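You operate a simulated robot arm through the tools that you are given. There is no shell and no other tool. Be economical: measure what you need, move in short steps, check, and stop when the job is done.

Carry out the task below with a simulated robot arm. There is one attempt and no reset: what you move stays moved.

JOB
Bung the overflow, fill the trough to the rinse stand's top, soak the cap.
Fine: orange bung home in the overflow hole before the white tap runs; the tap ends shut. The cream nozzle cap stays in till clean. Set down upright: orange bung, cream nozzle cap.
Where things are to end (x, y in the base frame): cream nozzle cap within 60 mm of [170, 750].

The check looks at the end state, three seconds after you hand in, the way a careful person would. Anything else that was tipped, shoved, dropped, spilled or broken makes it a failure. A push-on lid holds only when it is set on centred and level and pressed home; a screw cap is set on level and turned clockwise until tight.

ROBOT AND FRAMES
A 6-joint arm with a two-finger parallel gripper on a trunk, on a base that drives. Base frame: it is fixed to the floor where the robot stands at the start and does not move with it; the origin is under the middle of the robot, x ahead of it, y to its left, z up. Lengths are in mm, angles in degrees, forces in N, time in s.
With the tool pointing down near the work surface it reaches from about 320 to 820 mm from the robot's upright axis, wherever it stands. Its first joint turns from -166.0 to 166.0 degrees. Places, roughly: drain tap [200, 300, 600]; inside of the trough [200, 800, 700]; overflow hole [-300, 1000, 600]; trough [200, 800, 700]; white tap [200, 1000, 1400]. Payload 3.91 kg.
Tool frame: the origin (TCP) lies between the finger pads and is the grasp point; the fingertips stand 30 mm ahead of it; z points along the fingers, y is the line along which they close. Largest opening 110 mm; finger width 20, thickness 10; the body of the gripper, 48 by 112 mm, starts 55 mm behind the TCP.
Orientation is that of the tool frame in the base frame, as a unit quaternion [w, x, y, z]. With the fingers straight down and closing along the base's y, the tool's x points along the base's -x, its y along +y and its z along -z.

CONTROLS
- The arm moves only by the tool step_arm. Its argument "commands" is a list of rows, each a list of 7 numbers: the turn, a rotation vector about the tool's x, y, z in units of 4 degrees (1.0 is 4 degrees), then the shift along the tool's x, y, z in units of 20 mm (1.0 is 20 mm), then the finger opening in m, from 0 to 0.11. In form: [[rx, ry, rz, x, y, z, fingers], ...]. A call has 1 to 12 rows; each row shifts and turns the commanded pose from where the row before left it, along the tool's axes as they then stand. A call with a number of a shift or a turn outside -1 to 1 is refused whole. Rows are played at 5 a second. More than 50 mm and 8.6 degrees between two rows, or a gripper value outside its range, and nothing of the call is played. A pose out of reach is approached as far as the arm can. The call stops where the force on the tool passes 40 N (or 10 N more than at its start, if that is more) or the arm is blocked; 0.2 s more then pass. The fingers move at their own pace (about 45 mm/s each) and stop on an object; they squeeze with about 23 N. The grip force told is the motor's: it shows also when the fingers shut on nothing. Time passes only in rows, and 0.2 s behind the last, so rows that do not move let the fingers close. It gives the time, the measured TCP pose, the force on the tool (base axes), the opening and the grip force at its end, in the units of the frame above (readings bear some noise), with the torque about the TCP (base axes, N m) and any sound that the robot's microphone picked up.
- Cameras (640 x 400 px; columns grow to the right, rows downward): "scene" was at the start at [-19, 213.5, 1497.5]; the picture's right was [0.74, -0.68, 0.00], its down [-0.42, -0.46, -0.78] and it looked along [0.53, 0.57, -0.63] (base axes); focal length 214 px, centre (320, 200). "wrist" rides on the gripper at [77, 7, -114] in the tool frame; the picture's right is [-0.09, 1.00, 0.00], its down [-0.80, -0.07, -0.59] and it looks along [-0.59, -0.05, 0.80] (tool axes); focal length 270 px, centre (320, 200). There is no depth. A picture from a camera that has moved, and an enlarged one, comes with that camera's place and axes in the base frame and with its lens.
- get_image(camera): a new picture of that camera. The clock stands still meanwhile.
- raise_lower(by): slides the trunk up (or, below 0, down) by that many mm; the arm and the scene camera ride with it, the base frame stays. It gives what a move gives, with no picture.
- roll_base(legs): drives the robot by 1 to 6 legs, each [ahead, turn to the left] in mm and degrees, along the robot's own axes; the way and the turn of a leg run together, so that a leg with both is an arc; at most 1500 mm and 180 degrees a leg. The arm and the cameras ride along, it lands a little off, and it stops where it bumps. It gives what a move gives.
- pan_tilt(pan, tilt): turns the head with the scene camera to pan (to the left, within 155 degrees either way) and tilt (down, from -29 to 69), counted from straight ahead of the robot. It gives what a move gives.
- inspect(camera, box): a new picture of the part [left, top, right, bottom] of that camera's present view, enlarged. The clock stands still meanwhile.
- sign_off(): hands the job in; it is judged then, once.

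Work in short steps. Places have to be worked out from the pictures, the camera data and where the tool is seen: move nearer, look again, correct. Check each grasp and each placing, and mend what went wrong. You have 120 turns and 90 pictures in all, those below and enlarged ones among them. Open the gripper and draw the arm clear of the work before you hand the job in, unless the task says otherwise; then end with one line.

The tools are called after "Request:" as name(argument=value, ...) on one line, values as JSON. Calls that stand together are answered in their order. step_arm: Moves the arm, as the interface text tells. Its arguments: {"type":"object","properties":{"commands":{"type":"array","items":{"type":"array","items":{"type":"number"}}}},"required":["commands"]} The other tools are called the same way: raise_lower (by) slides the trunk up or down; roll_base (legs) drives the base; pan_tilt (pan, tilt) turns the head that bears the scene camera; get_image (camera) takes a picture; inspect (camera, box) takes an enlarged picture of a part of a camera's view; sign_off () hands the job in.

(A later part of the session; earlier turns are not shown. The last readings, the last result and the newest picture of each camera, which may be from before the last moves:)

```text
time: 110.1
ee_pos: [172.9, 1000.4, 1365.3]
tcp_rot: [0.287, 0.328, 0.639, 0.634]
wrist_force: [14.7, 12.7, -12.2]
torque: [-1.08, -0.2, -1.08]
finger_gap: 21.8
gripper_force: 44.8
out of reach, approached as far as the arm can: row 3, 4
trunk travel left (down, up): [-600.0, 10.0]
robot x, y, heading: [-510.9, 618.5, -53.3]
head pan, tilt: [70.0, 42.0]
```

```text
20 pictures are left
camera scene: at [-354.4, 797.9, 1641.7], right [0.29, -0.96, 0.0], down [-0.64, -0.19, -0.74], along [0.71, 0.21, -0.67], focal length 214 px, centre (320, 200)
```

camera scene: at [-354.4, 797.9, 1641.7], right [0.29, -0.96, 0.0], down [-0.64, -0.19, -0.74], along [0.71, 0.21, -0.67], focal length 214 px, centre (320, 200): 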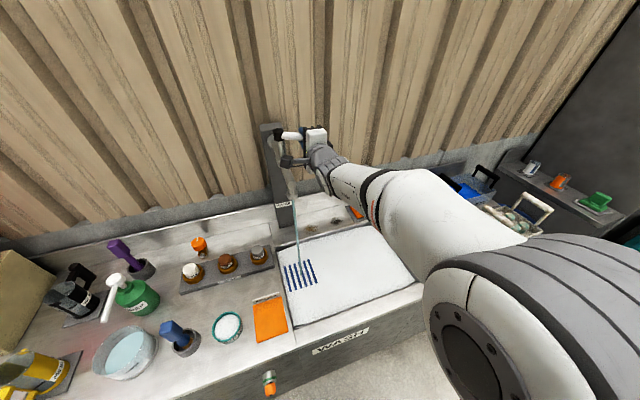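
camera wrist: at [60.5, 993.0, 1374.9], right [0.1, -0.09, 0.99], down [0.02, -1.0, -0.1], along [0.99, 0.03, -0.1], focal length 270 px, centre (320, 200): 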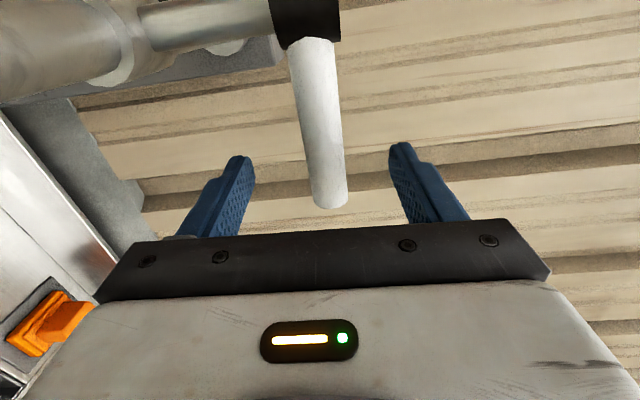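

Water is running in a thin stream onto the stand. I'll hold here, and take a baseline close-up of the stand bars.

Request:
inspect(camera="scene", box=[264, 220, 360, 300])

Request:
step_arm(commands=[[0, 0, 0, 0, 0, 0, 0.015], [0, 0, 0, 0, 0, 0, 0.015], [0, 0, 0, 0, 0, 0, 0.015], [0, 0, 0, 0, 0, 0, 0.015], [0, 0, 0, 0, 0, 0, 0.015], [0, 0, 0, 0, 0, 0, 0.015], [0, 0, 0, 0, 0, 0, 0.015], [0, 0, 0, 0, 0, 0, 0.015], [0, 0, 0, 0, 0, 0, 0.015], [0, 0, 0, 0, 0, 0, 0.015], [0, 0, 0, 0, 0, 0, 0.015], [0, 0, 0, 0, 0, 0, 0.015]])

Request:
inspect(camera="scene", box=[264, 220, 360, 300])

```text
5.00 times, centred on (312, 260) of scene
camera zoom: at [-354.4, 797.9, 1641.7], right [0.29, -0.96, 0.0], down [-0.64, -0.19, -0.74], along [0.71, 0.21, -0.67], focal length 1072 px, centre (360, -100)
```

zoom: 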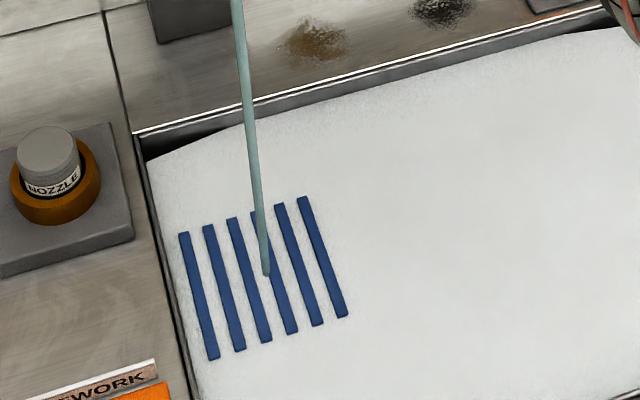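

```text
time: 112.7
ee_pos: [172.3, 1000.2, 1364.8]
tcp_rot: [0.287, 0.327, 0.639, 0.634]
wrist_force: [3.3, 10.0, -25.6]
torque: [-1.21, 0.02, -0.21]
finger_gap: 21.8
gripper_force: 45.0
trunk travel left (down, up): [-600.0, 10.0]
robot x, y, heading: [-511.3, 621.4, -53.3]
head pan, tilt: [70.0, 42.0]
```

```text
5.00 times, centred on (312, 260) of scene
camera zoom: at [-355.2, 798.3, 1641.8], right [0.29, -0.96, 0.0], down [-0.64, -0.19, -0.74], along [0.71, 0.21, -0.67], focal length 1072 px, centre (360, -100)
```

zoom: 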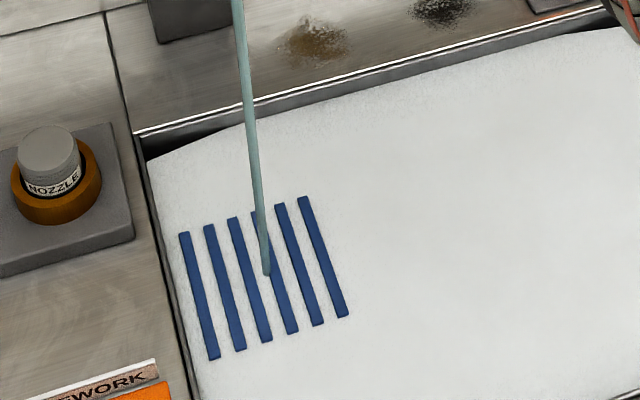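

No change visible in 2.4 s. I'll wait about 10 s and compare.

Request:
step_arm(commands=[[0, 0, 0, 0, 0, 0, 0.015], [0, 0, 0, 0, 0, 0, 0.015], [0, 0, 0, 0, 0, 0, 0.015], [0, 0, 0, 0, 0, 0, 0.015], [0, 0, 0, 0, 0, 0, 0.015], [0, 0, 0, 0, 0, 0, 0.015], [0, 0, 0, 0, 0, 0, 0.015], [0, 0, 0, 0, 0, 0, 0.015], [0, 0, 0, 0, 0, 0, 0.015], [0, 0, 0, 0, 0, 0, 0.015], [0, 0, 0, 0, 0, 0, 0.015], [0, 0, 0, 0, 0, 0, 0.015]])

Request:
step_arm(commands=[[0, 0, 0, 0, 0, 0, 0.015], [0, 0, 0, 0, 0, 0, 0.015], [0, 0, 0, 0, 0, 0, 0.015], [0, 0, 0, 0, 0, 0, 0.015], [0, 0, 0, 0, 0, 0, 0.015], [0, 0, 0, 0, 0, 0, 0.015], [0, 0, 0, 0, 0, 0, 0.015], [0, 0, 0, 0, 0, 0, 0.015], [0, 0, 0, 0, 0, 0, 0.015], [0, 0, 0, 0, 0, 0, 0.015], [0, 0, 0, 0, 0, 0, 0.015], [0, 0, 0, 0, 0, 0, 0.015]])

Request:
step_arm(commands=[[0, 0, 0, 0, 0, 0, 0.015], [0, 0, 0, 0, 0, 0, 0.015], [0, 0, 0, 0, 0, 0, 0.015], [0, 0, 0, 0, 0, 0, 0.015], [0, 0, 0, 0, 0, 0, 0.015], [0, 0, 0, 0, 0, 0, 0.015], [0, 0, 0, 0, 0, 0, 0.015], [0, 0, 0, 0, 0, 0, 0.015], [0, 0, 0, 0, 0, 0, 0.015], [0, 0, 0, 0, 0, 0, 0.015], [0, 0, 0, 0, 0, 0, 0.015], [0, 0, 0, 0, 0, 0, 0.015]])

Request:
inspect(camera="scene", box=[264, 220, 360, 300])

```text
time: 115.3
ee_pos: [172.6, 999.7, 1365.5]
tcp_rot: [0.287, 0.329, 0.639, 0.633]
wrist_force: [2.2, 9.8, -26.2]
torque: [-1.14, 0.03, -0.1]
finger_gap: 22.1
gripper_force: 45.0
trunk travel left (down, up): [-600.0, 10.0]
robot x, y, heading: [-513.8, 623.2, -53.4]
head pan, tilt: [70.0, 42.0]
```

```text
time: 117.9
ee_pos: [172.5, 999.5, 1364.7]
tcp_rot: [0.286, 0.328, 0.639, 0.634]
wrist_force: [1.1, 9.4, -25.5]
torque: [-1.21, 0.07, -0.08]
finger_gap: 21.9
gripper_force: 45.3
trunk travel left (down, up): [-600.0, 10.0]
robot x, y, heading: [-512.5, 622.9, -53.4]
head pan, tilt: [70.0, 42.0]
```

```text
time: 120.5
ee_pos: [171.9, 1000.1, 1365.4]
tcp_rot: [0.286, 0.328, 0.639, 0.634]
wrist_force: [0.7, 8.3, -25.2]
torque: [-1.14, 0.07, -0.03]
finger_gap: 22.1
gripper_force: 45.7
trunk travel left (down, up): [-600.0, 10.0]
robot x, y, heading: [-514.5, 616.4, -53.5]
head pan, tilt: [70.0, 42.0]
```

```text
5.00 times, centred on (312, 260) of scene
camera zoom: at [-355.7, 798.2, 1641.8], right [0.29, -0.96, 0.0], down [-0.64, -0.19, -0.74], along [0.71, 0.21, -0.67], focal length 1072 px, centre (360, -100)
```

zoom: 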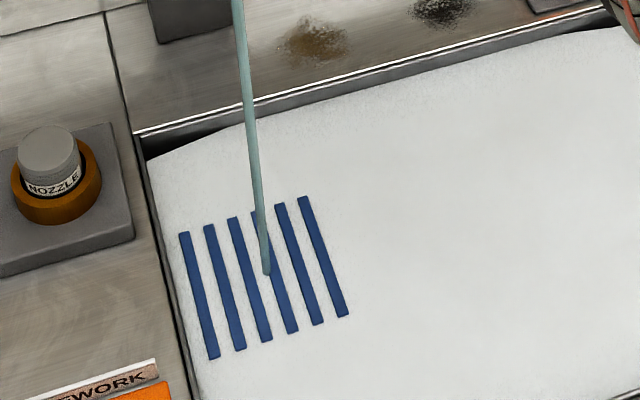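

No visible change in 10 s; the tap is only ~35° open. I'll open it further by alternating a small base move left and arm pull-back.

Request:
roll_base(legs=[[-12, 0]])

Request:
step_arm(commands=[[0, 0, 0, 0, -0.05, -0.4, 0.015], [0, 0, 0, 0, 0, -0.4, 0.015]])

Request:
roll_base(legs=[[-15, 0]])

Request:
step_arm(commands=[[0, 0, 0, 0, 0, -0.3, 0.015], [0, 0, 0, 0, 0, -0.3, 0.015]])

Request:
get_image(camera="scene")

```text
time: 121.8
ee_pos: [169.0, 999.4, 1365.2]
tcp_rot: [0.29, 0.332, 0.639, 0.631]
wrist_force: [11.7, -0.8, 0.5]
torque: [-1.13, -0.03, -0.99]
finger_gap: 21.8
gripper_force: 45.3
trunk travel left (down, up): [-600.0, 10.0]
robot x, y, heading: [-522.5, 629.3, -53.5]
head pan, tilt: [70.0, 42.0]
stopped in leg 1: the force on the tool passed its limit at 40 N (the readings are from after the stop); the commanded pose is now the measured one
```

```text
time: 122.3
ee_pos: [151.6, 993.1, 1365.7]
tcp_rot: [0.288, 0.33, 0.64, 0.632]
wrist_force: [-7.2, 7.6, -0.9]
torque: [-0.35, 0.1, 0.63]
finger_gap: 22.1
gripper_force: 15.8
trunk travel left (down, up): [-600.0, 10.0]
robot x, y, heading: [-522.0, 630.4, -53.2]
head pan, tilt: [70.0, 42.0]
```

```text
time: 123.1
ee_pos: [150.0, 995.3, 1366.0]
tcp_rot: [0.287, 0.335, 0.637, 0.632]
wrist_force: [10.8, -30.7, -3.2]
torque: [-1.31, 0.05, -1.59]
finger_gap: 21.9
gripper_force: 45.1
trunk travel left (down, up): [-600.0, 10.0]
robot x, y, heading: [-529.7, 643.9, -53.3]
head pan, tilt: [70.0, 42.0]
```

```text
time: 123.7
ee_pos: [140.5, 996.6, 1366.0]
tcp_rot: [0.288, 0.333, 0.638, 0.632]
wrist_force: [21.6, 14.4, 9.0]
torque: [-0.17, 0.0, -1.24]
finger_gap: 21.8
gripper_force: 44.7
trunk travel left (down, up): [-600.0, 10.0]
robot x, y, heading: [-529.3, 646.5, -53.3]
head pan, tilt: [70.0, 42.0]
```

```text
16 pictures are left
camera scene: at [-371.0, 818.3, 1642.1], right [0.29, -0.96, 0.0], down [-0.64, -0.19, -0.74], along [0.71, 0.21, -0.67], focal length 214 px, centre (320, 200)
```

scene: 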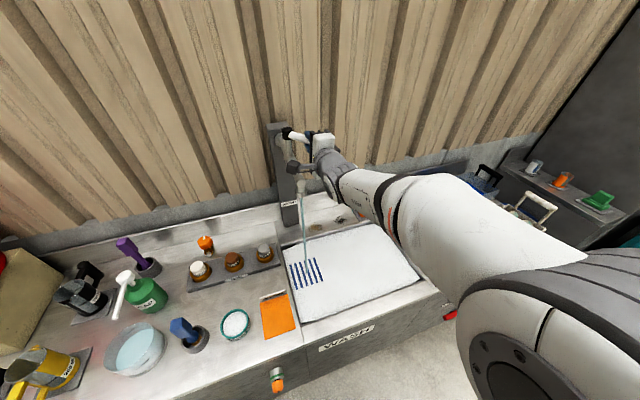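

The stream is thicker now. Waiting ~10 s and checking the stand closely.

Request:
step_arm(commands=[[0, 0, 0, 0, 0, 0, 0.015], [0, 0, 0, 0, 0, 0, 0.015], [0, 0, 0, 0, 0, 0, 0.015], [0, 0, 0, 0, 0, 0, 0.015], [0, 0, 0, 0, 0, 0, 0.015], [0, 0, 0, 0, 0, 0, 0.015], [0, 0, 0, 0, 0, 0, 0.015], [0, 0, 0, 0, 0, 0, 0.015], [0, 0, 0, 0, 0, 0, 0.015], [0, 0, 0, 0, 0, 0, 0.015], [0, 0, 0, 0, 0, 0, 0.015], [0, 0, 0, 0, 0, 0, 0.015]])

Request:
step_arm(commands=[[0, 0, 0, 0, 0, 0, 0.015], [0, 0, 0, 0, 0, 0, 0.015], [0, 0, 0, 0, 0, 0, 0.015], [0, 0, 0, 0, 0, 0, 0.015], [0, 0, 0, 0, 0, 0, 0.015], [0, 0, 0, 0, 0, 0, 0.015], [0, 0, 0, 0, 0, 0, 0.015], [0, 0, 0, 0, 0, 0, 0.015], [0, 0, 0, 0, 0, 0, 0.015], [0, 0, 0, 0, 0, 0, 0.015], [0, 0, 0, 0, 0, 0, 0.015], [0, 0, 0, 0, 0, 0, 0.015]])

Request:
step_arm(commands=[[0, 0, 0, 0, 0, 0, 0.015], [0, 0, 0, 0, 0, 0, 0.015], [0, 0, 0, 0, 0, 0, 0.015], [0, 0, 0, 0, 0, 0, 0.015], [0, 0, 0, 0, 0, 0, 0.015], [0, 0, 0, 0, 0, 0, 0.015], [0, 0, 0, 0, 0, 0, 0.015], [0, 0, 0, 0, 0, 0, 0.015], [0, 0, 0, 0, 0, 0, 0.015], [0, 0, 0, 0, 0, 0, 0.015], [0, 0, 0, 0, 0, 0, 0.015], [0, 0, 0, 0, 0, 0, 0.015]])

Request:
inspect(camera="scene", box=[270, 225, 350, 295])

```text
time: 126.3
ee_pos: [138.8, 996.1, 1366.5]
tcp_rot: [0.289, 0.332, 0.639, 0.631]
wrist_force: [19.8, 20.9, 17.2]
torque: [0.0, -0.18, -0.9]
finger_gap: 21.8
gripper_force: 44.7
trunk travel left (down, up): [-600.0, 10.0]
robot x, y, heading: [-531.6, 640.6, -53.6]
head pan, tilt: [70.0, 42.0]
```

```text
time: 128.9
ee_pos: [138.6, 996.5, 1365.7]
tcp_rot: [0.289, 0.333, 0.64, 0.63]
wrist_force: [16.2, 22.5, 17.6]
torque: [0.06, -0.15, -0.65]
finger_gap: 21.7
gripper_force: 45.2
trunk travel left (down, up): [-600.0, 10.0]
robot x, y, heading: [-531.8, 637.2, -53.3]
head pan, tilt: [70.0, 42.0]
```

```text
time: 131.5
ee_pos: [139.0, 997.2, 1365.0]
tcp_rot: [0.288, 0.332, 0.639, 0.631]
wrist_force: [14.8, 21.2, 16.4]
torque: [0.15, -0.22, -0.45]
finger_gap: 21.6
gripper_force: 45.4
trunk travel left (down, up): [-600.0, 10.0]
robot x, y, heading: [-529.9, 642.4, -53.6]
head pan, tilt: [70.0, 42.0]
```

```text
5.71 times, centred on (310, 260) of scene
camera zoom: at [-373.5, 819.5, 1642.2], right [0.29, -0.96, 0.0], down [-0.64, -0.19, -0.74], along [0.71, 0.21, -0.67], focal length 1226 px, centre (377, -143)
```

zoom: 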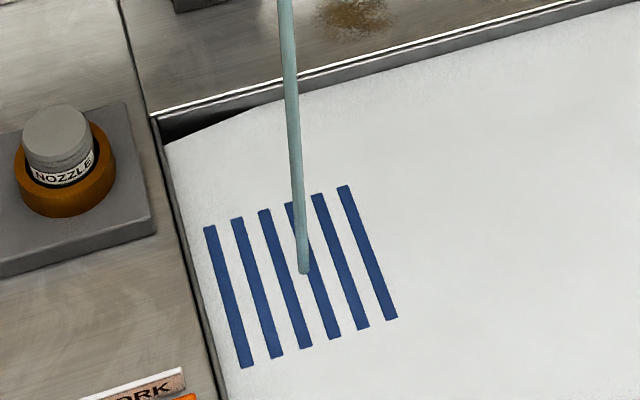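

The foam gap to the rim shrank and the bars look nearly flush. I'll take a much tighter close-up of the bar ends.

Request:
inspect(camera="scene", box=[292, 256, 332, 281])

```text
16.00 times, centred on (312, 268) of scene
camera zoom: at [-373.5, 819.5, 1642.2], right [0.29, -0.96, 0.0], down [-0.64, -0.19, -0.74], along [0.71, 0.21, -0.67], focal length 3432 px, centre (448, -896)
```

zoom: 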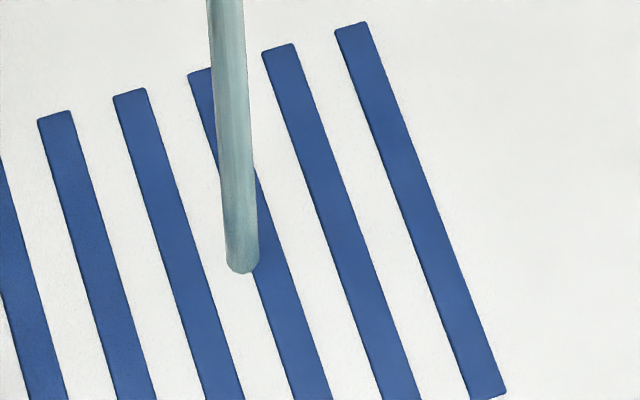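

Only ~2 mm of bar still protrudes. Waiting 4 s more and re-checking.

Request:
step_arm(commands=[[0, 0, 0, 0, 0, 0, 0.015], [0, 0, 0, 0, 0, 0, 0.015], [0, 0, 0, 0, 0, 0, 0.015], [0, 0, 0, 0, 0, 0, 0.015], [0, 0, 0, 0, 0, 0, 0.015], [0, 0, 0, 0, 0, 0, 0.015], [0, 0, 0, 0, 0, 0, 0.015], [0, 0, 0, 0, 0, 0, 0.015], [0, 0, 0, 0, 0, 0, 0.015], [0, 0, 0, 0, 0, 0, 0.015], [0, 0, 0, 0, 0, 0, 0.015], [0, 0, 0, 0, 0, 0, 0.015]])

Request:
step_arm(commands=[[0, 0, 0, 0, 0, 0, 0.015], [0, 0, 0, 0, 0, 0, 0.015], [0, 0, 0, 0, 0, 0, 0.015], [0, 0, 0, 0, 0, 0, 0.015], [0, 0, 0, 0, 0, 0, 0.015], [0, 0, 0, 0, 0, 0, 0.015], [0, 0, 0, 0, 0, 0, 0.015]])

Request:
inspect(camera="scene", box=[292, 256, 332, 281])

```text
time: 134.1
ee_pos: [139.4, 996.3, 1365.8]
tcp_rot: [0.289, 0.333, 0.639, 0.631]
wrist_force: [13.5, 21.8, 15.8]
torque: [0.15, -0.18, -0.37]
finger_gap: 21.5
gripper_force: 45.0
trunk travel left (down, up): [-600.0, 10.0]
robot x, y, heading: [-527.5, 641.6, -53.4]
head pan, tilt: [70.0, 42.0]
```

```text
time: 135.7
ee_pos: [138.2, 996.2, 1365.7]
tcp_rot: [0.289, 0.333, 0.639, 0.631]
wrist_force: [12.0, 20.5, 16.7]
torque: [0.19, -0.22, -0.29]
finger_gap: 21.7
gripper_force: 44.7
trunk travel left (down, up): [-600.0, 10.0]
robot x, y, heading: [-530.0, 640.6, -53.4]
head pan, tilt: [70.0, 42.0]
```

```text
16.00 times, centred on (312, 268) of scene
camera zoom: at [-373.9, 819.4, 1642.2], right [0.29, -0.96, 0.0], down [-0.64, -0.19, -0.74], along [0.71, 0.21, -0.67], focal length 3432 px, centre (448, -896)
```

zoom: 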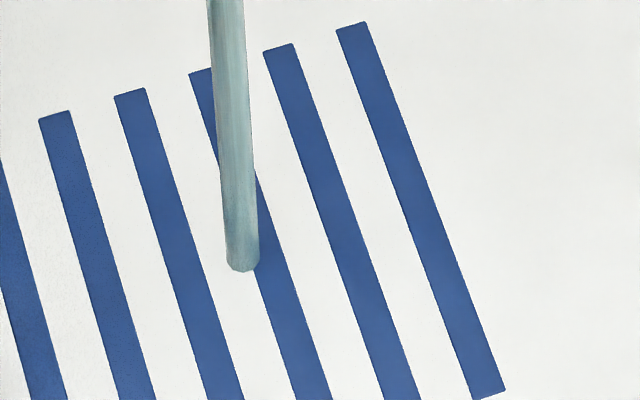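

Bars are almost flush with the surface, so I'll close the tap now by reversing the arc.

Request:
step_arm(commands=[[0, 0, 0, -0.4, 0, 0.35, 0.015], [0, 0, 0, -0.35, 0, 0.35, 0.015], [0, 0, 0, -0.3, 0, 0.4, 0.015], [0, 0, 0, -0.25, 0, 0.4, 0.015], [0, 0, 0, -0.17, 0, 0.45, 0.015], [0, 0, 0, -0.13, 0, 0.5, 0.015], [0, 0, 0, -0.05, 0, 0.5, 0.015], [0, 0, 0, 0, 0, 0.5, 0.015]])

Request:
get_image(camera="scene")

```text
time: 137.5
ee_pos: [209.3, 1004.3, 1365.2]
tcp_rot: [0.29, 0.333, 0.636, 0.632]
wrist_force: [-7.1, -16.2, 10.9]
torque: [-0.79, -0.44, 1.12]
finger_gap: 22.6
gripper_force: 45.4
trunk travel left (down, up): [-600.0, 10.0]
robot x, y, heading: [-529.4, 642.8, -53.1]
head pan, tilt: [70.0, 42.0]
```

```text
12 pictures are left
camera scene: at [-377.5, 811.5, 1643.5], right [0.29, -0.96, 0.0], down [-0.64, -0.19, -0.74], along [0.71, 0.21, -0.67], focal length 214 px, centre (320, 200)
```

scene: 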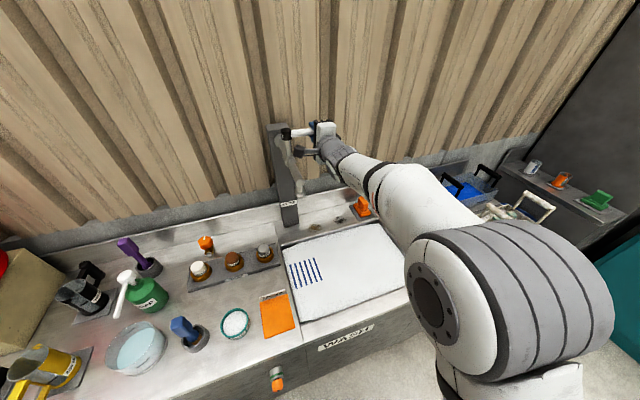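

The stream has stopped. I'll nudge the handle a little further to be sure it is against its stop.

Request:
step_arm(commands=[[0, 0, 0, 0, 0, 0.2, 0.015], [0, 0, 0, 0, 0, 0.2, 0.015], [0, 0, 0, 0, 0, 0.2, 0.015]])

Request:
inspect(camera="scene", box=[264, 110, 344, 290])

```text
time: 138.3
ee_pos: [217.7, 1009.6, 1365.4]
tcp_rot: [0.289, 0.335, 0.636, 0.632]
wrist_force: [-19.4, -29.3, 7.3]
torque: [-0.65, -0.47, 1.0]
finger_gap: 22.9
gripper_force: 45.3
trunk travel left (down, up): [-600.0, 10.0]
robot x, y, heading: [-525.3, 639.2, -53.7]
head pan, tilt: [70.0, 42.0]
```

```text
2.22 times, centred on (304, 200) of scene
camera zoom: at [-379.7, 808.4, 1643.9], right [0.28, -0.96, 0.0], down [-0.64, -0.19, -0.75], along [0.71, 0.21, -0.67], focal length 477 px, centre (356, 200)
```

zoom: 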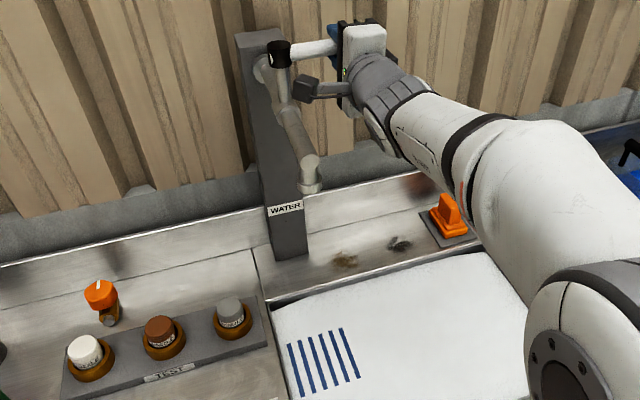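

The tap is firmly at its shut stop and no water runs. Releasing and retreating.

Request:
step_arm(commands=[[0, 0, 0, 0, 0, -0.3, 0.015], [0, 0, 0, 0, 0, 0, 0.07], [0, 0, 0, 0, 0, 0, 0.07], [0, 0, 0, 0, 0, 0, 0.07], [0, 0, 0, 0, 0, -1, 0.07], [0, 0, 0, 0, 0, -1, 0.07], [0, 0, 0, 0, 0, -1, 0.07], [0, 0, 0, 0, 0, -1, 0.07], [0, 0, 0, 0, 0, -1, 0.07], [0, 0, 0, 0, 0, -1, 0.07], [0, 0, 0, 0, 0, -1, 0.07], [0, 0, 0, 0, 0, -1, 0.07]])

Request:
inspect(camera="scene", box=[264, 110, 472, 240])

```text
time: 140.9
ee_pos: [89.0, 915.2, 1367.4]
tcp_rot: [0.289, 0.333, 0.638, 0.631]
wrist_force: [-0.5, -0.3, 0.5]
torque: [-0.03, 0.03, 0.0]
finger_gap: 70.2
gripper_force: 0.1
trunk travel left (down, up): [-600.0, 10.0]
robot x, y, heading: [-530.3, 641.7, -53.2]
head pan, tilt: [70.0, 42.0]
```

```text
3.08 times, centred on (368, 175) of scene
camera zoom: at [-375.2, 815.3, 1642.8], right [0.29, -0.96, 0.0], down [-0.64, -0.19, -0.74], along [0.71, 0.21, -0.67], focal length 660 px, centre (172, 277)
```

zoom: 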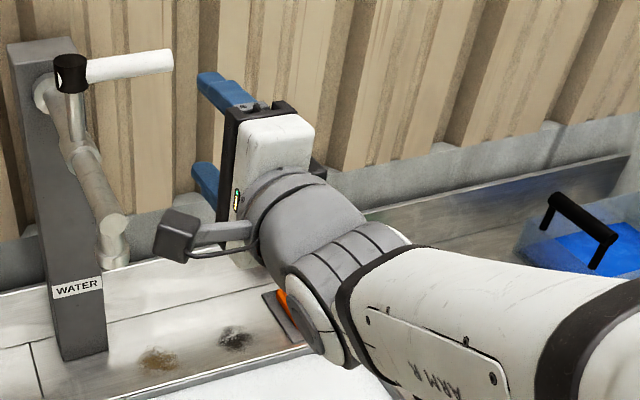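

Tap handle is back perpendicular and shut. Driving ahead 600 mm to the cap on the teal slats, then pointing the tool down.

Request:
roll_base(legs=[[600, 0]])

Request:
step_arm(commands=[[1, 0, 0, 0, 0, -0.5, 0.07], [1, 0, 0, 0, 0, -0.5, 0.07], [1, 0, 0, 0, 0, -0.5, 0.07], [1, 0, 0, 0, 0, 0, 0.07], [1, 0, 0, 0, 0, 0, 0.07], [1, 0, 0, 0, 0, 0, 0.07], [1, 0, 0, 0, 0, 0, 0.07], [1, 0, 0, 0, 0, 0, 0.07], [1, 0, 0, 0, 0, 0, 0.07], [1, 0, 0, 0, 0, 0, 0.07], [1, 0, 0, 0, 0, 0, 0.07], [1, 0, 0, 0, 0, 0, 0.07]])

Request:
step_arm(commands=[[1, 0, 0, 0, 0, 0, 0.07], [1, 0, 0, 0, 0, 0, 0.07], [1, 0, 0, 0, 0, 0, 0.07], [1, 0, 0, 0, 0, 0, 0.07], [1, 0, 0, 0, 0, 0, 0.07], [1, 0, 0, 0, 0, 0, 0.07], [1, 0, 0, 0, 0, 0, 0.07], [1, 0, 0, 0, 0, 0, 0.07], [1, 0, 0, 0, 0, 0, 0.07], [0.7, 0, 0, 0, 0, 0, 0.07]])

```text
time: 144.3
ee_pos: [443.6, 438.2, 1365.3]
tcp_rot: [0.289, 0.334, 0.638, 0.631]
wrist_force: [-0.6, -0.6, -0.1]
torque: [0.0, 0.02, 0.0]
finger_gap: 70.0
gripper_force: 0.0
trunk travel left (down, up): [-600.0, 10.0]
robot x, y, heading: [-178.5, 164.5, -53.5]
head pan, tilt: [70.0, 42.0]
```

```text
time: 146.9
ee_pos: [419.6, 423.8, 1370.3]
tcp_rot: [0.141, 0.407, 0.826, 0.363]
wrist_force: [-0.1, -0.4, -0.2]
torque: [0.01, -0.01, -0.02]
finger_gap: 70.2
gripper_force: 0.1
out of reach, approached as far as the arm can: row 6, 8
trunk travel left (down, up): [-600.0, 10.0]
robot x, y, heading: [-178.8, 163.8, -53.6]
head pan, tilt: [70.0, 42.0]
```

```text
time: 149.1
ee_pos: [418.0, 423.7, 1369.8]
tcp_rot: [-0.002, 0.431, 0.9, 0.069]
wrist_force: [1.8, 0.8, -0.3]
torque: [-0.02, 0.0, 0.05]
finger_gap: 69.9
gripper_force: 0.0
trunk travel left (down, up): [-600.0, 10.0]
robot x, y, heading: [-178.5, 163.8, -53.4]
head pan, tilt: [70.0, 42.0]
```

8° remain; finishing the pitch and lowering the trunk 400.

Request:
step_arm(commands=[[1, 0, 0, 0, 0, 0, 0.08], [0.95, 0, 0, 0, 0, 0, 0.08]])

Request:
raise_lower(by=-400)

Request:
get_image(camera="wrist")

```text
time: 149.7
ee_pos: [419.0, 424.0, 1370.2]
tcp_rot: [-0.031, 0.43, 0.902, 0.007]
wrist_force: [0.6, -0.8, 0.4]
torque: [0.0, 0.0, -0.01]
finger_gap: 80.1
gripper_force: 0.0
trunk travel left (down, up): [-600.0, 10.0]
robot x, y, heading: [-175.8, 164.0, -53.3]
head pan, tilt: [70.0, 42.0]
```

```text
time: 153.5
ee_pos: [418.8, 423.5, 970.5]
tcp_rot: [-0.032, 0.429, 0.902, 0.008]
wrist_force: [1.1, -0.6, 0.2]
torque: [0.01, 0.01, -0.02]
finger_gap: 80.1
gripper_force: 0.1
trunk travel left (down, up): [-200.0, 410.0]
robot x, y, heading: [-176.3, 165.3, -53.7]
head pan, tilt: [70.0, 42.0]
```

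```text
9 pictures are left
camera wrist: at [380.9, 483.3, 1089.2], right [0.83, 0.56, -0.02], down [0.48, -0.69, 0.54], along [0.29, -0.46, -0.84], focal length 270 px, centre (320, 200)
```

wrist: 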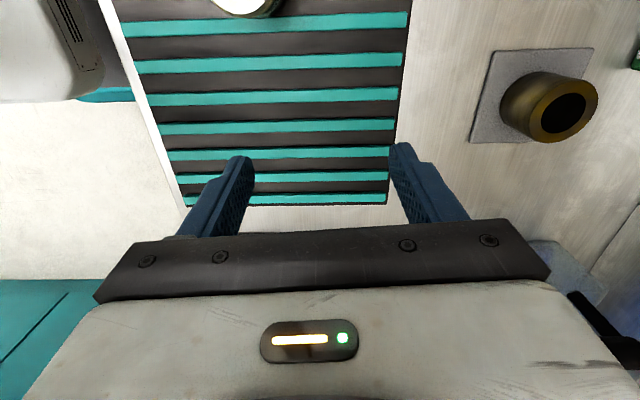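

Cap is at the top edge of the view; combined estimates put it near (321, 466). I'll level the tool and move there at this height, then look.

Request:
step_arm(commands=[[0, -0.9, 0, 0.9, -0.54, 0, 0.08], [0, 0, 0, 0.9, -0.54, 0, 0.08], [0, 0, 0, 0.9, -0.54, 0, 0.08], [0, 0, 0, 0.7, -0.54, 0, 0.08], [0, 0, 0, 0.5, -0.54, 0, 0.08]])

Request:
get_image(camera="wrist")

```text
time: 154.7
ee_pos: [328.1, 451.4, 972.1]
tcp_rot: [-0.002, 0.43, 0.903, -0.005]
wrist_force: [0.3, -0.6, -0.1]
torque: [0.01, 0.01, 0.03]
finger_gap: 79.8
gripper_force: 0.1
trunk travel left (down, up): [-200.0, 410.0]
robot x, y, heading: [-176.4, 164.5, -53.5]
head pan, tilt: [70.0, 42.0]
```

```text
8 pictures are left
camera wrist: at [285.3, 516.2, 1087.0], right [0.83, 0.56, -0.01], down [0.46, -0.66, 0.6], along [0.33, -0.5, -0.8], focal length 270 px, centre (320, 200)
```

wrist: 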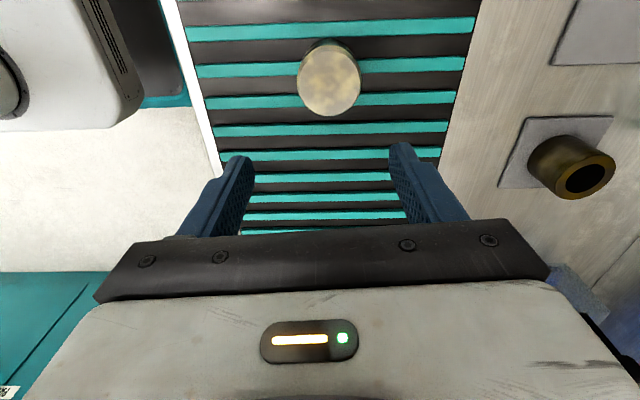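

Cap top is ~23 mm left and ~6 mm toward the wall of the TCP. Correcting and descending 110 mm with jaws wide, then looking.

Request:
step_arm(commands=[[0, 0, 0, 0.6, 0.15, 0, 0.1], [0, 0, 0, 0.55, 0.15, 0, 0.1], [0, 0, 0, 0, 0, 1, 0.1], [0, 0, 0, 0, 0, 1, 0.1], [0, 0, 0, 0, 0, 1, 0.1], [0, 0, 0, 0, 0, 1, 0.1], [0, 0, 0, 0, 0, 1, 0.1], [0, 0, 0, 0, 0, 0.5, 0.1]])

Request:
get_image(camera="wrist")

```text
time: 156.5
ee_pos: [316.2, 471.3, 863.1]
tcp_rot: [-0.002, 0.431, 0.902, -0.005]
wrist_force: [0.6, 0.2, -0.2]
torque: [-0.03, 0.01, -0.02]
finger_gap: 100.3
gripper_force: 0.0
trunk travel left (down, up): [-200.0, 410.0]
robot x, y, heading: [-175.6, 164.0, -53.6]
head pan, tilt: [70.0, 42.0]
```

```text
7 pictures are left
camera wrist: at [273.5, 536.2, 976.9], right [0.83, 0.56, -0.01], down [0.46, -0.66, 0.6], along [0.32, -0.5, -0.8], focal length 270 px, centre (320, 200)
```

wrist: 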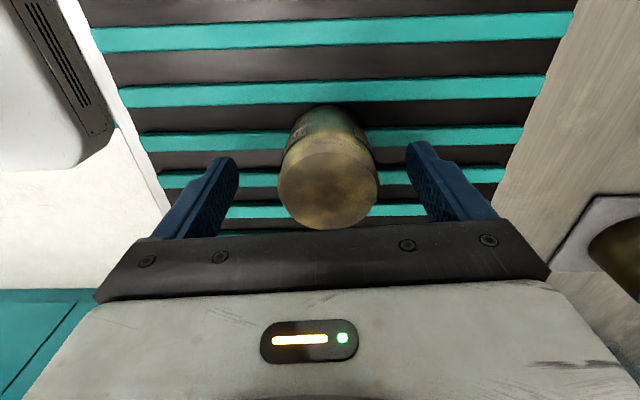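

Cap top is about at TCP height and centred (3 mm toward the wall). Descending 25 mm and closing.

Request:
step_arm(commands=[[0, 0, 0, 0, 0.15, 0.6, 0.1], [0, 0, 0, 0, 0, 0.65, 0.1], [0, 0, 0, 0, 0, 0, 0.03], [0, 0, 0, 0, 0, 0, 0.03], [0, 0, 0, 0, 0, 0, 0.03], [0, 0, 0, 0, 0, 0, 0.03], [0, 0, 0, 0, 0, 0, 0.03]])

```text
time: 157.7
ee_pos: [320.0, 473.1, 841.9]
tcp_rot: [0.0, 0.43, 0.903, 0.001]
wrist_force: [0.1, 0.8, 8.8]
torque: [-0.15, 0.19, -0.01]
finger_gap: 49.1
gripper_force: 17.1
trunk travel left (down, up): [-200.0, 410.0]
robot x, y, heading: [-173.1, 164.5, -53.6]
head pan, tilt: [70.0, 42.0]
stopped in row 5: the force on the tool passed its limit at 43 N (the readings are from after the stop); the commanded pose is now the measured one
```

Jaws are on the cap (49 mm). Completing the squeeze and lifting 100 mm.

Request:
step_arm(commands=[[0, 0, 0, 0, 0, 0, 0.03], [0, 0, 0, 0, 0, 0, 0.03], [0, 0, 0, 0, 0, -0.3, 0.03], [0, 0, 0, 0, 0, -0.7, 0.03], [0, 0, 0, 0, 0, -1, 0.03], [0, 0, 0, 0, 0, -1, 0.03], [0, 0, 0, 0, 0, -1, 0.03], [0, 0, 0, 0, 0, -1, 0.03]])

Request:
get_image(camera="wrist")

```text
time: 159.5
ee_pos: [320.8, 474.8, 941.1]
tcp_rot: [-0.001, 0.43, 0.903, -0.001]
wrist_force: [-0.3, 0.0, -1.6]
torque: [0.0, -0.02, -0.04]
finger_gap: 49.0
gripper_force: 22.8
trunk travel left (down, up): [-200.0, 410.0]
robot x, y, heading: [-175.3, 162.2, -53.6]
head pan, tilt: [70.0, 42.0]
```

```text
6 pictures are left
camera wrist: at [276.3, 539.5, 1055.3], right [0.83, 0.56, 0.0], down [0.45, -0.67, 0.59], along [0.33, -0.49, -0.8], focal length 270 px, centre (320, 200)
```

wrist: 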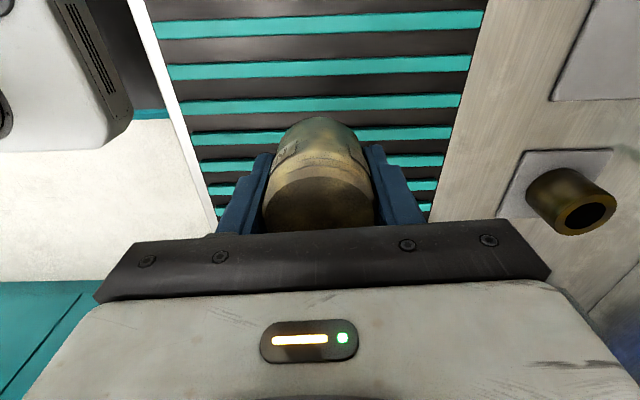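

Cap held upright. Driving back 311 mm and shifting 41 mm toward the wall, to above (170, 750).

Request:
roll_base(legs=[[-311, 0]])

Request:
step_arm(commands=[[0, 0, 0, 0, 0.7, 0, 0.03], [0, 0, 0, 0, 0.7, 0, 0.03], [0, 0, 0, 0, 0.65, 0, 0.03]])

```text
time: 161.6
ee_pos: [133.5, 727.1, 940.5]
tcp_rot: [0.001, 0.432, 0.902, -0.001]
wrist_force: [-1.1, -0.9, -1.2]
torque: [-0.01, -0.02, 0.01]
finger_gap: 48.4
gripper_force: 23.4
trunk travel left (down, up): [-200.0, 410.0]
robot x, y, heading: [-364.1, 418.1, -53.6]
head pan, tilt: [70.0, 42.0]
```

```text
time: 162.4
ee_pos: [165.4, 753.7, 942.8]
tcp_rot: [-0.001, 0.431, 0.902, -0.001]
wrist_force: [0.3, -0.2, -0.8]
torque: [-0.03, 0.01, 0.07]
finger_gap: 47.1
gripper_force: 22.9
trunk travel left (down, up): [-200.0, 410.0]
robot x, y, heading: [-360.5, 416.1, -53.7]
head pan, tilt: [70.0, 42.0]
```

At (165, 754), within tolerance. Lowering in stages, watching the force.

Request:
step_arm(commands=[[0, 0, 0, 0, 0, 1, 0.03], [0, 0, 0, 0, 0, 1, 0.03], [0, 0, 0, 0, 0, 1, 0.03], [0, 0, 0, 0, 0, 1, 0.03], [0, 0, 0, 0, 0, 1, 0.03], [0, 0, 0, 0, 0, 1, 0.03]])

Request:
step_arm(commands=[[0, 0, 0, 0, 0, 0.5, 0.03], [0, 0, 0, 0, 0, 0.5, 0.03], [0, 0, 0, 0, 0, 0.5, 0.03], [0, 0, 0, 0, 0, 0.5, 0.03], [0, 0, 0, 0, 0, 0.5, 0.03], [0, 0, 0, 0, 0, 0.5, 0.03], [0, 0, 0, 0, 0, 0.5, 0.03], [0, 0, 0, 0, 0, 0.5, 0.03]])

```text
time: 163.8
ee_pos: [165.3, 753.3, 820.6]
tcp_rot: [0.0, 0.432, 0.902, 0.0]
wrist_force: [0.1, 0.0, -1.0]
torque: [-0.01, 0.0, -0.01]
finger_gap: 47.3
gripper_force: 22.8
trunk travel left (down, up): [-200.0, 410.0]
robot x, y, heading: [-362.6, 417.7, -53.3]
head pan, tilt: [70.0, 42.0]
```

```text
time: 165.6
ee_pos: [166.1, 752.7, 741.7]
tcp_rot: [-0.001, 0.431, 0.902, 0.0]
wrist_force: [0.4, 0.2, -1.2]
torque: [0.0, 0.03, 0.0]
finger_gap: 47.4
gripper_force: 22.6
trunk travel left (down, up): [-200.0, 410.0]
robot x, y, heading: [-361.7, 419.0, -53.3]
head pan, tilt: [70.0, 42.0]
```

Still no contact at TCP z 742. Continuing down in small steps until the floor is felt.

Request:
step_arm(commands=[[0, 0, 0, 0, 0, 0.4, 0.03], [0, 0, 0, 0, 0, 0.4, 0.03], [0, 0, 0, 0, 0, 0.4, 0.03], [0, 0, 0, 0, 0, 0.4, 0.03], [0, 0, 0, 0, 0, 0.4, 0.03], [0, 0, 0, 0, 0, 0.4, 0.03], [0, 0, 0, 0, 0, 0.4, 0.03], [0, 0, 0, 0, 0, 0.4, 0.03], [0, 0, 0, 0, 0, 0.4, 0.03], [0, 0, 0, 0, 0, 0.4, 0.03]])

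```text
time: 166.4
ee_pos: [165.1, 753.8, 724.7]
tcp_rot: [0.003, 0.431, 0.902, 0.004]
wrist_force: [-12.4, -7.6, 19.6]
torque: [-0.57, 0.96, 0.03]
finger_gap: 47.2
gripper_force: 22.6
trunk travel left (down, up): [-200.0, 410.0]
robot x, y, heading: [-363.4, 417.2, -53.6]
head pan, tilt: [70.0, 42.0]
stopped in row 4: the force on the tool passed its limit at 49 N (the readings are from after the stop); the commanded pose is now the measured one
```

Contact at TCP z 725. I'll check with the wrist camera before letting go.

Request:
get_image(camera="wrist")

```text
5 pictures are left
camera wrist: at [120.7, 817.4, 839.5], right [0.83, 0.56, 0.01], down [0.44, -0.67, 0.59], along [0.34, -0.49, -0.8], focal length 270 px, centre (320, 200)
```

wrist: 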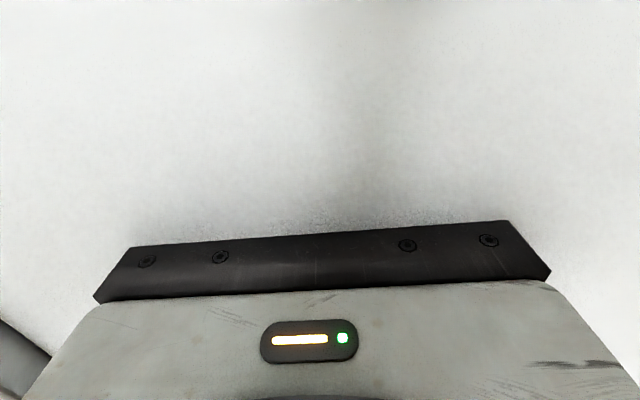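

Cap is under the suds on the trough floor. I'll ease off slightly and keep holding it submerged while it soaks, so I can lift and check it.

Request:
step_arm(commands=[[0, 0, 0, 0, 0, -0.1, 0.03], [0, 0, 0, 0, 0, 0, 0.03], [0, 0, 0, 0, 0, 0, 0.03], [0, 0, 0, 0, 0, 0, 0.03], [0, 0, 0, 0, 0, 0, 0.03], [0, 0, 0, 0, 0, 0, 0.03], [0, 0, 0, 0, 0, 0, 0.03], [0, 0, 0, 0, 0, 0, 0.03], [0, 0, 0, 0, 0, 0, 0.03], [0, 0, 0, 0, 0, 0, 0.03], [0, 0, 0, 0, 0, 0, 0.03], [0, 0, 0, 0, 0, 0, 0.03]])

Request:
step_arm(commands=[[0, 0, 0, 0, 0, 0, 0.03], [0, 0, 0, 0, 0, 0, 0.03], [0, 0, 0, 0, 0, 0, 0.03], [0, 0, 0, 0, 0, 0, 0.03], [0, 0, 0, 0, 0, 0, 0.03], [0, 0, 0, 0, 0, 0, 0.03], [0, 0, 0, 0, 0, 0, 0.03], [0, 0, 0, 0, 0, 0, 0.03], [0, 0, 0, 0, 0, 0, 0.03], [0, 0, 0, 0, 0, 0, 0.03], [0, 0, 0, 0, 0, 0, 0.03], [0, 0, 0, 0, 0, 0, 0.03]])

Request:
step_arm(commands=[[0, 0, 0, 0, 0, 0, 0.03], [0, 0, 0, 0, 0, 0, 0.03], [0, 0, 0, 0, 0, 0, 0.03], [0, 0, 0, 0, 0, 0, 0.03], [0, 0, 0, 0, 0, 0, 0.03], [0, 0, 0, 0, 0, 0, 0.03], [0, 0, 0, 0, 0, 0, 0.03], [0, 0, 0, 0, 0, 0, 0.03], [0, 0, 0, 0, 0, 0, 0.03], [0, 0, 0, 0, 0, 0, 0.03], [0, 0, 0, 0, 0, 0, 0.03], [0, 0, 0, 0, 0, 0, 0.03]])

Request:
step_arm(commands=[[0, 0, 0, 0, 0, 0, 0.03], [0, 0, 0, 0, 0, 0, 0.03], [0, 0, 0, 0, 0, 0, 0.03], [0, 0, 0, 0, 0, 0, 0.03], [0, 0, 0, 0, 0, 0, 0.03], [0, 0, 0, 0, 0, 0, 0.03], [0, 0, 0, 0, 0, 0, 0.03], [0, 0, 0, 0, 0, 0, 0.03], [0, 0, 0, 0, 0, 0, 0.03], [0, 0, 0, 0, 0, 0, 0.03], [0, 0, 0, 0, 0, 0, 0.03], [0, 0, 0, 0, 0, 0, 0.03]])

Request:
step_arm(commands=[[0, 0, 0, 0, 0, 0, 0.03], [0, 0, 0, 0, 0, 0, 0.03], [0, 0, 0, 0, 0, 0, 0.03], [0, 0, 0, 0, 0, 0, 0.03], [0, 0, 0, 0, 0, 0, 0.03], [0, 0, 0, 0, 0, 0, 0.03], [0, 0, 0, 0, 0, 0, 0.03], [0, 0, 0, 0, 0, 0, 0.03], [0, 0, 0, 0, 0, 0, 0.03], [0, 0, 0, 0, 0, 0, 0.03], [0, 0, 0, 0, 0, 0, 0.03], [0, 0, 0, 0, 0, 0, 0.03]])

Request:
step_arm(commands=[[0, 0, 0, 0, 0, 0, 0.03], [0, 0, 0, 0, 0, 0, 0.03], [0, 0, 0, 0, 0, 0, 0.03], [0, 0, 0, 0, 0, 0, 0.03], [0, 0, 0, 0, 0, 0, 0.03], [0, 0, 0, 0, 0, 0, 0.03], [0, 0, 0, 0, 0, 0, 0.03], [0, 0, 0, 0, 0, 0, 0.03], [0, 0, 0, 0, 0, 0, 0.03], [0, 0, 0, 0, 0, 0, 0.03], [0, 0, 0, 0, 0, 0, 0.03], [0, 0, 0, 0, 0, 0, 0.03]])

```text
time: 169.0
ee_pos: [166.2, 755.0, 724.8]
tcp_rot: [0.004, 0.431, 0.902, 0.005]
wrist_force: [-3.0, -5.2, 18.0]
torque: [-0.5, 0.59, 0.07]
finger_gap: 47.3
gripper_force: 23.0
trunk travel left (down, up): [-200.0, 410.0]
robot x, y, heading: [-364.9, 419.8, -53.5]
head pan, tilt: [70.0, 42.0]
```

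```text
time: 171.6
ee_pos: [165.7, 755.2, 725.2]
tcp_rot: [0.003, 0.432, 0.902, 0.005]
wrist_force: [1.4, -2.7, 23.2]
torque: [-0.51, 0.57, 0.06]
finger_gap: 47.3
gripper_force: 23.2
trunk travel left (down, up): [-200.0, 410.0]
robot x, y, heading: [-363.5, 416.6, -53.7]
head pan, tilt: [70.0, 42.0]
```

```text
time: 174.2
ee_pos: [166.0, 755.3, 724.5]
tcp_rot: [0.004, 0.431, 0.902, 0.005]
wrist_force: [4.6, 0.3, 26.3]
torque: [-0.47, 0.59, 0.07]
finger_gap: 47.1
gripper_force: 22.6
trunk travel left (down, up): [-200.0, 410.0]
robot x, y, heading: [-362.1, 418.9, -53.5]
head pan, tilt: [70.0, 42.0]
```

```text
time: 176.8
ee_pos: [165.5, 755.0, 725.4]
tcp_rot: [0.004, 0.431, 0.902, 0.006]
wrist_force: [4.3, 1.2, 29.1]
torque: [-0.48, 0.64, 0.08]
finger_gap: 47.2
gripper_force: 22.8
trunk travel left (down, up): [-200.0, 410.0]
robot x, y, heading: [-361.9, 418.3, -53.7]
head pan, tilt: [70.0, 42.0]
```

```text
time: 179.4
ee_pos: [164.7, 754.8, 725.4]
tcp_rot: [0.004, 0.431, 0.902, 0.005]
wrist_force: [3.7, 0.3, 27.8]
torque: [-0.5, 0.62, 0.03]
finger_gap: 47.1
gripper_force: 23.3
trunk travel left (down, up): [-200.0, 410.0]
robot x, y, heading: [-362.8, 416.4, -53.6]
head pan, tilt: [70.0, 42.0]
```

```text
time: 182.0
ee_pos: [165.1, 755.6, 725.9]
tcp_rot: [0.002, 0.431, 0.902, 0.005]
wrist_force: [2.9, 0.6, 27.8]
torque: [-0.48, 0.62, 0.05]
finger_gap: 47.2
gripper_force: 23.0
trunk travel left (down, up): [-200.0, 410.0]
robot x, y, heading: [-362.6, 416.9, -53.7]
head pan, tilt: [70.0, 42.0]
```

Forces are steady. I'll relax the downward push, release gently and rise straight up, leaving the cap soaking.

Request:
step_arm(commands=[[0, 0, 0, 0, 0, -0.1, 0.03], [0, 0, 0, 0, 0, 0, 0.03], [0, 0, 0, 0, 0, 0, 0.06], [0, 0, 0, 0, 0, 0, 0.08], [0, 0, 0, 0, 0, 0, 0.08], [0, 0, 0, 0, 0, 0, 0.08]])

```text
time: 183.4
ee_pos: [165.8, 754.6, 724.5]
tcp_rot: [0.002, 0.432, 0.902, 0.005]
wrist_force: [5.8, 4.7, 7.7]
torque: [-0.07, 0.14, -0.07]
finger_gap: 76.3
gripper_force: 0.0
trunk travel left (down, up): [-200.0, 410.0]
robot x, y, heading: [-360.4, 417.7, -53.4]
head pan, tilt: [70.0, 42.0]
```

Open. Rising straight up slowly at first.

Request:
step_arm(commands=[[0, 0, 0, 0, 0, -0.3, 0.085], [0, 0, 0, 0, 0, -0.5, 0.085], [0, 0, 0, 0, 0, -0.7, 0.085], [0, 0, 0, 0, 0, -1, 0.085], [0, 0, 0, 0, 0, -1, 0.085], [0, 0, 0, 0, 0, -1, 0.085], [0, 0, 0, 0, 0, -1, 0.085], [0, 0, 0, 0, 0, -1, 0.085], [0, 0, 0, 0, 0, -1, 0.085], [0, 0, 0, 0, 0, -1, 0.085], [0, 0, 0, 0, 0, -1, 0.085]])

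Request:
get_image(camera="wrist")

```text
time: 185.8
ee_pos: [165.2, 753.0, 915.9]
tcp_rot: [0.002, 0.431, 0.902, 0.004]
wrist_force: [0.1, -0.5, -0.4]
torque: [-0.03, 0.02, 0.01]
finger_gap: 85.1
gripper_force: 0.1
trunk travel left (down, up): [-200.0, 410.0]
robot x, y, heading: [-365.0, 417.0, -53.6]
head pan, tilt: [70.0, 42.0]
```

```text
4 pictures are left
camera wrist: at [120.7, 816.4, 1029.8], right [0.83, 0.56, 0.01], down [0.44, -0.67, 0.59], along [0.34, -0.49, -0.8], focal length 270 px, centre (320, 200)
```

wrist: 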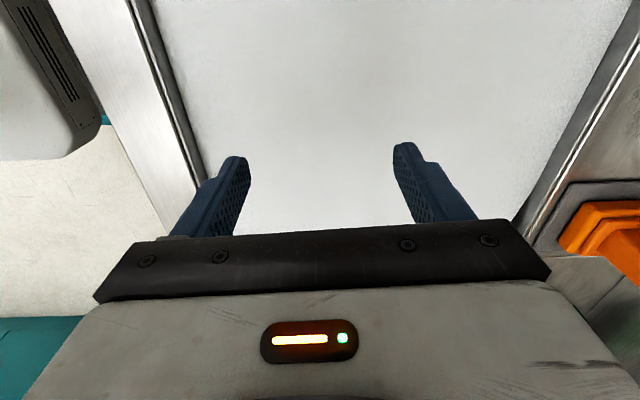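

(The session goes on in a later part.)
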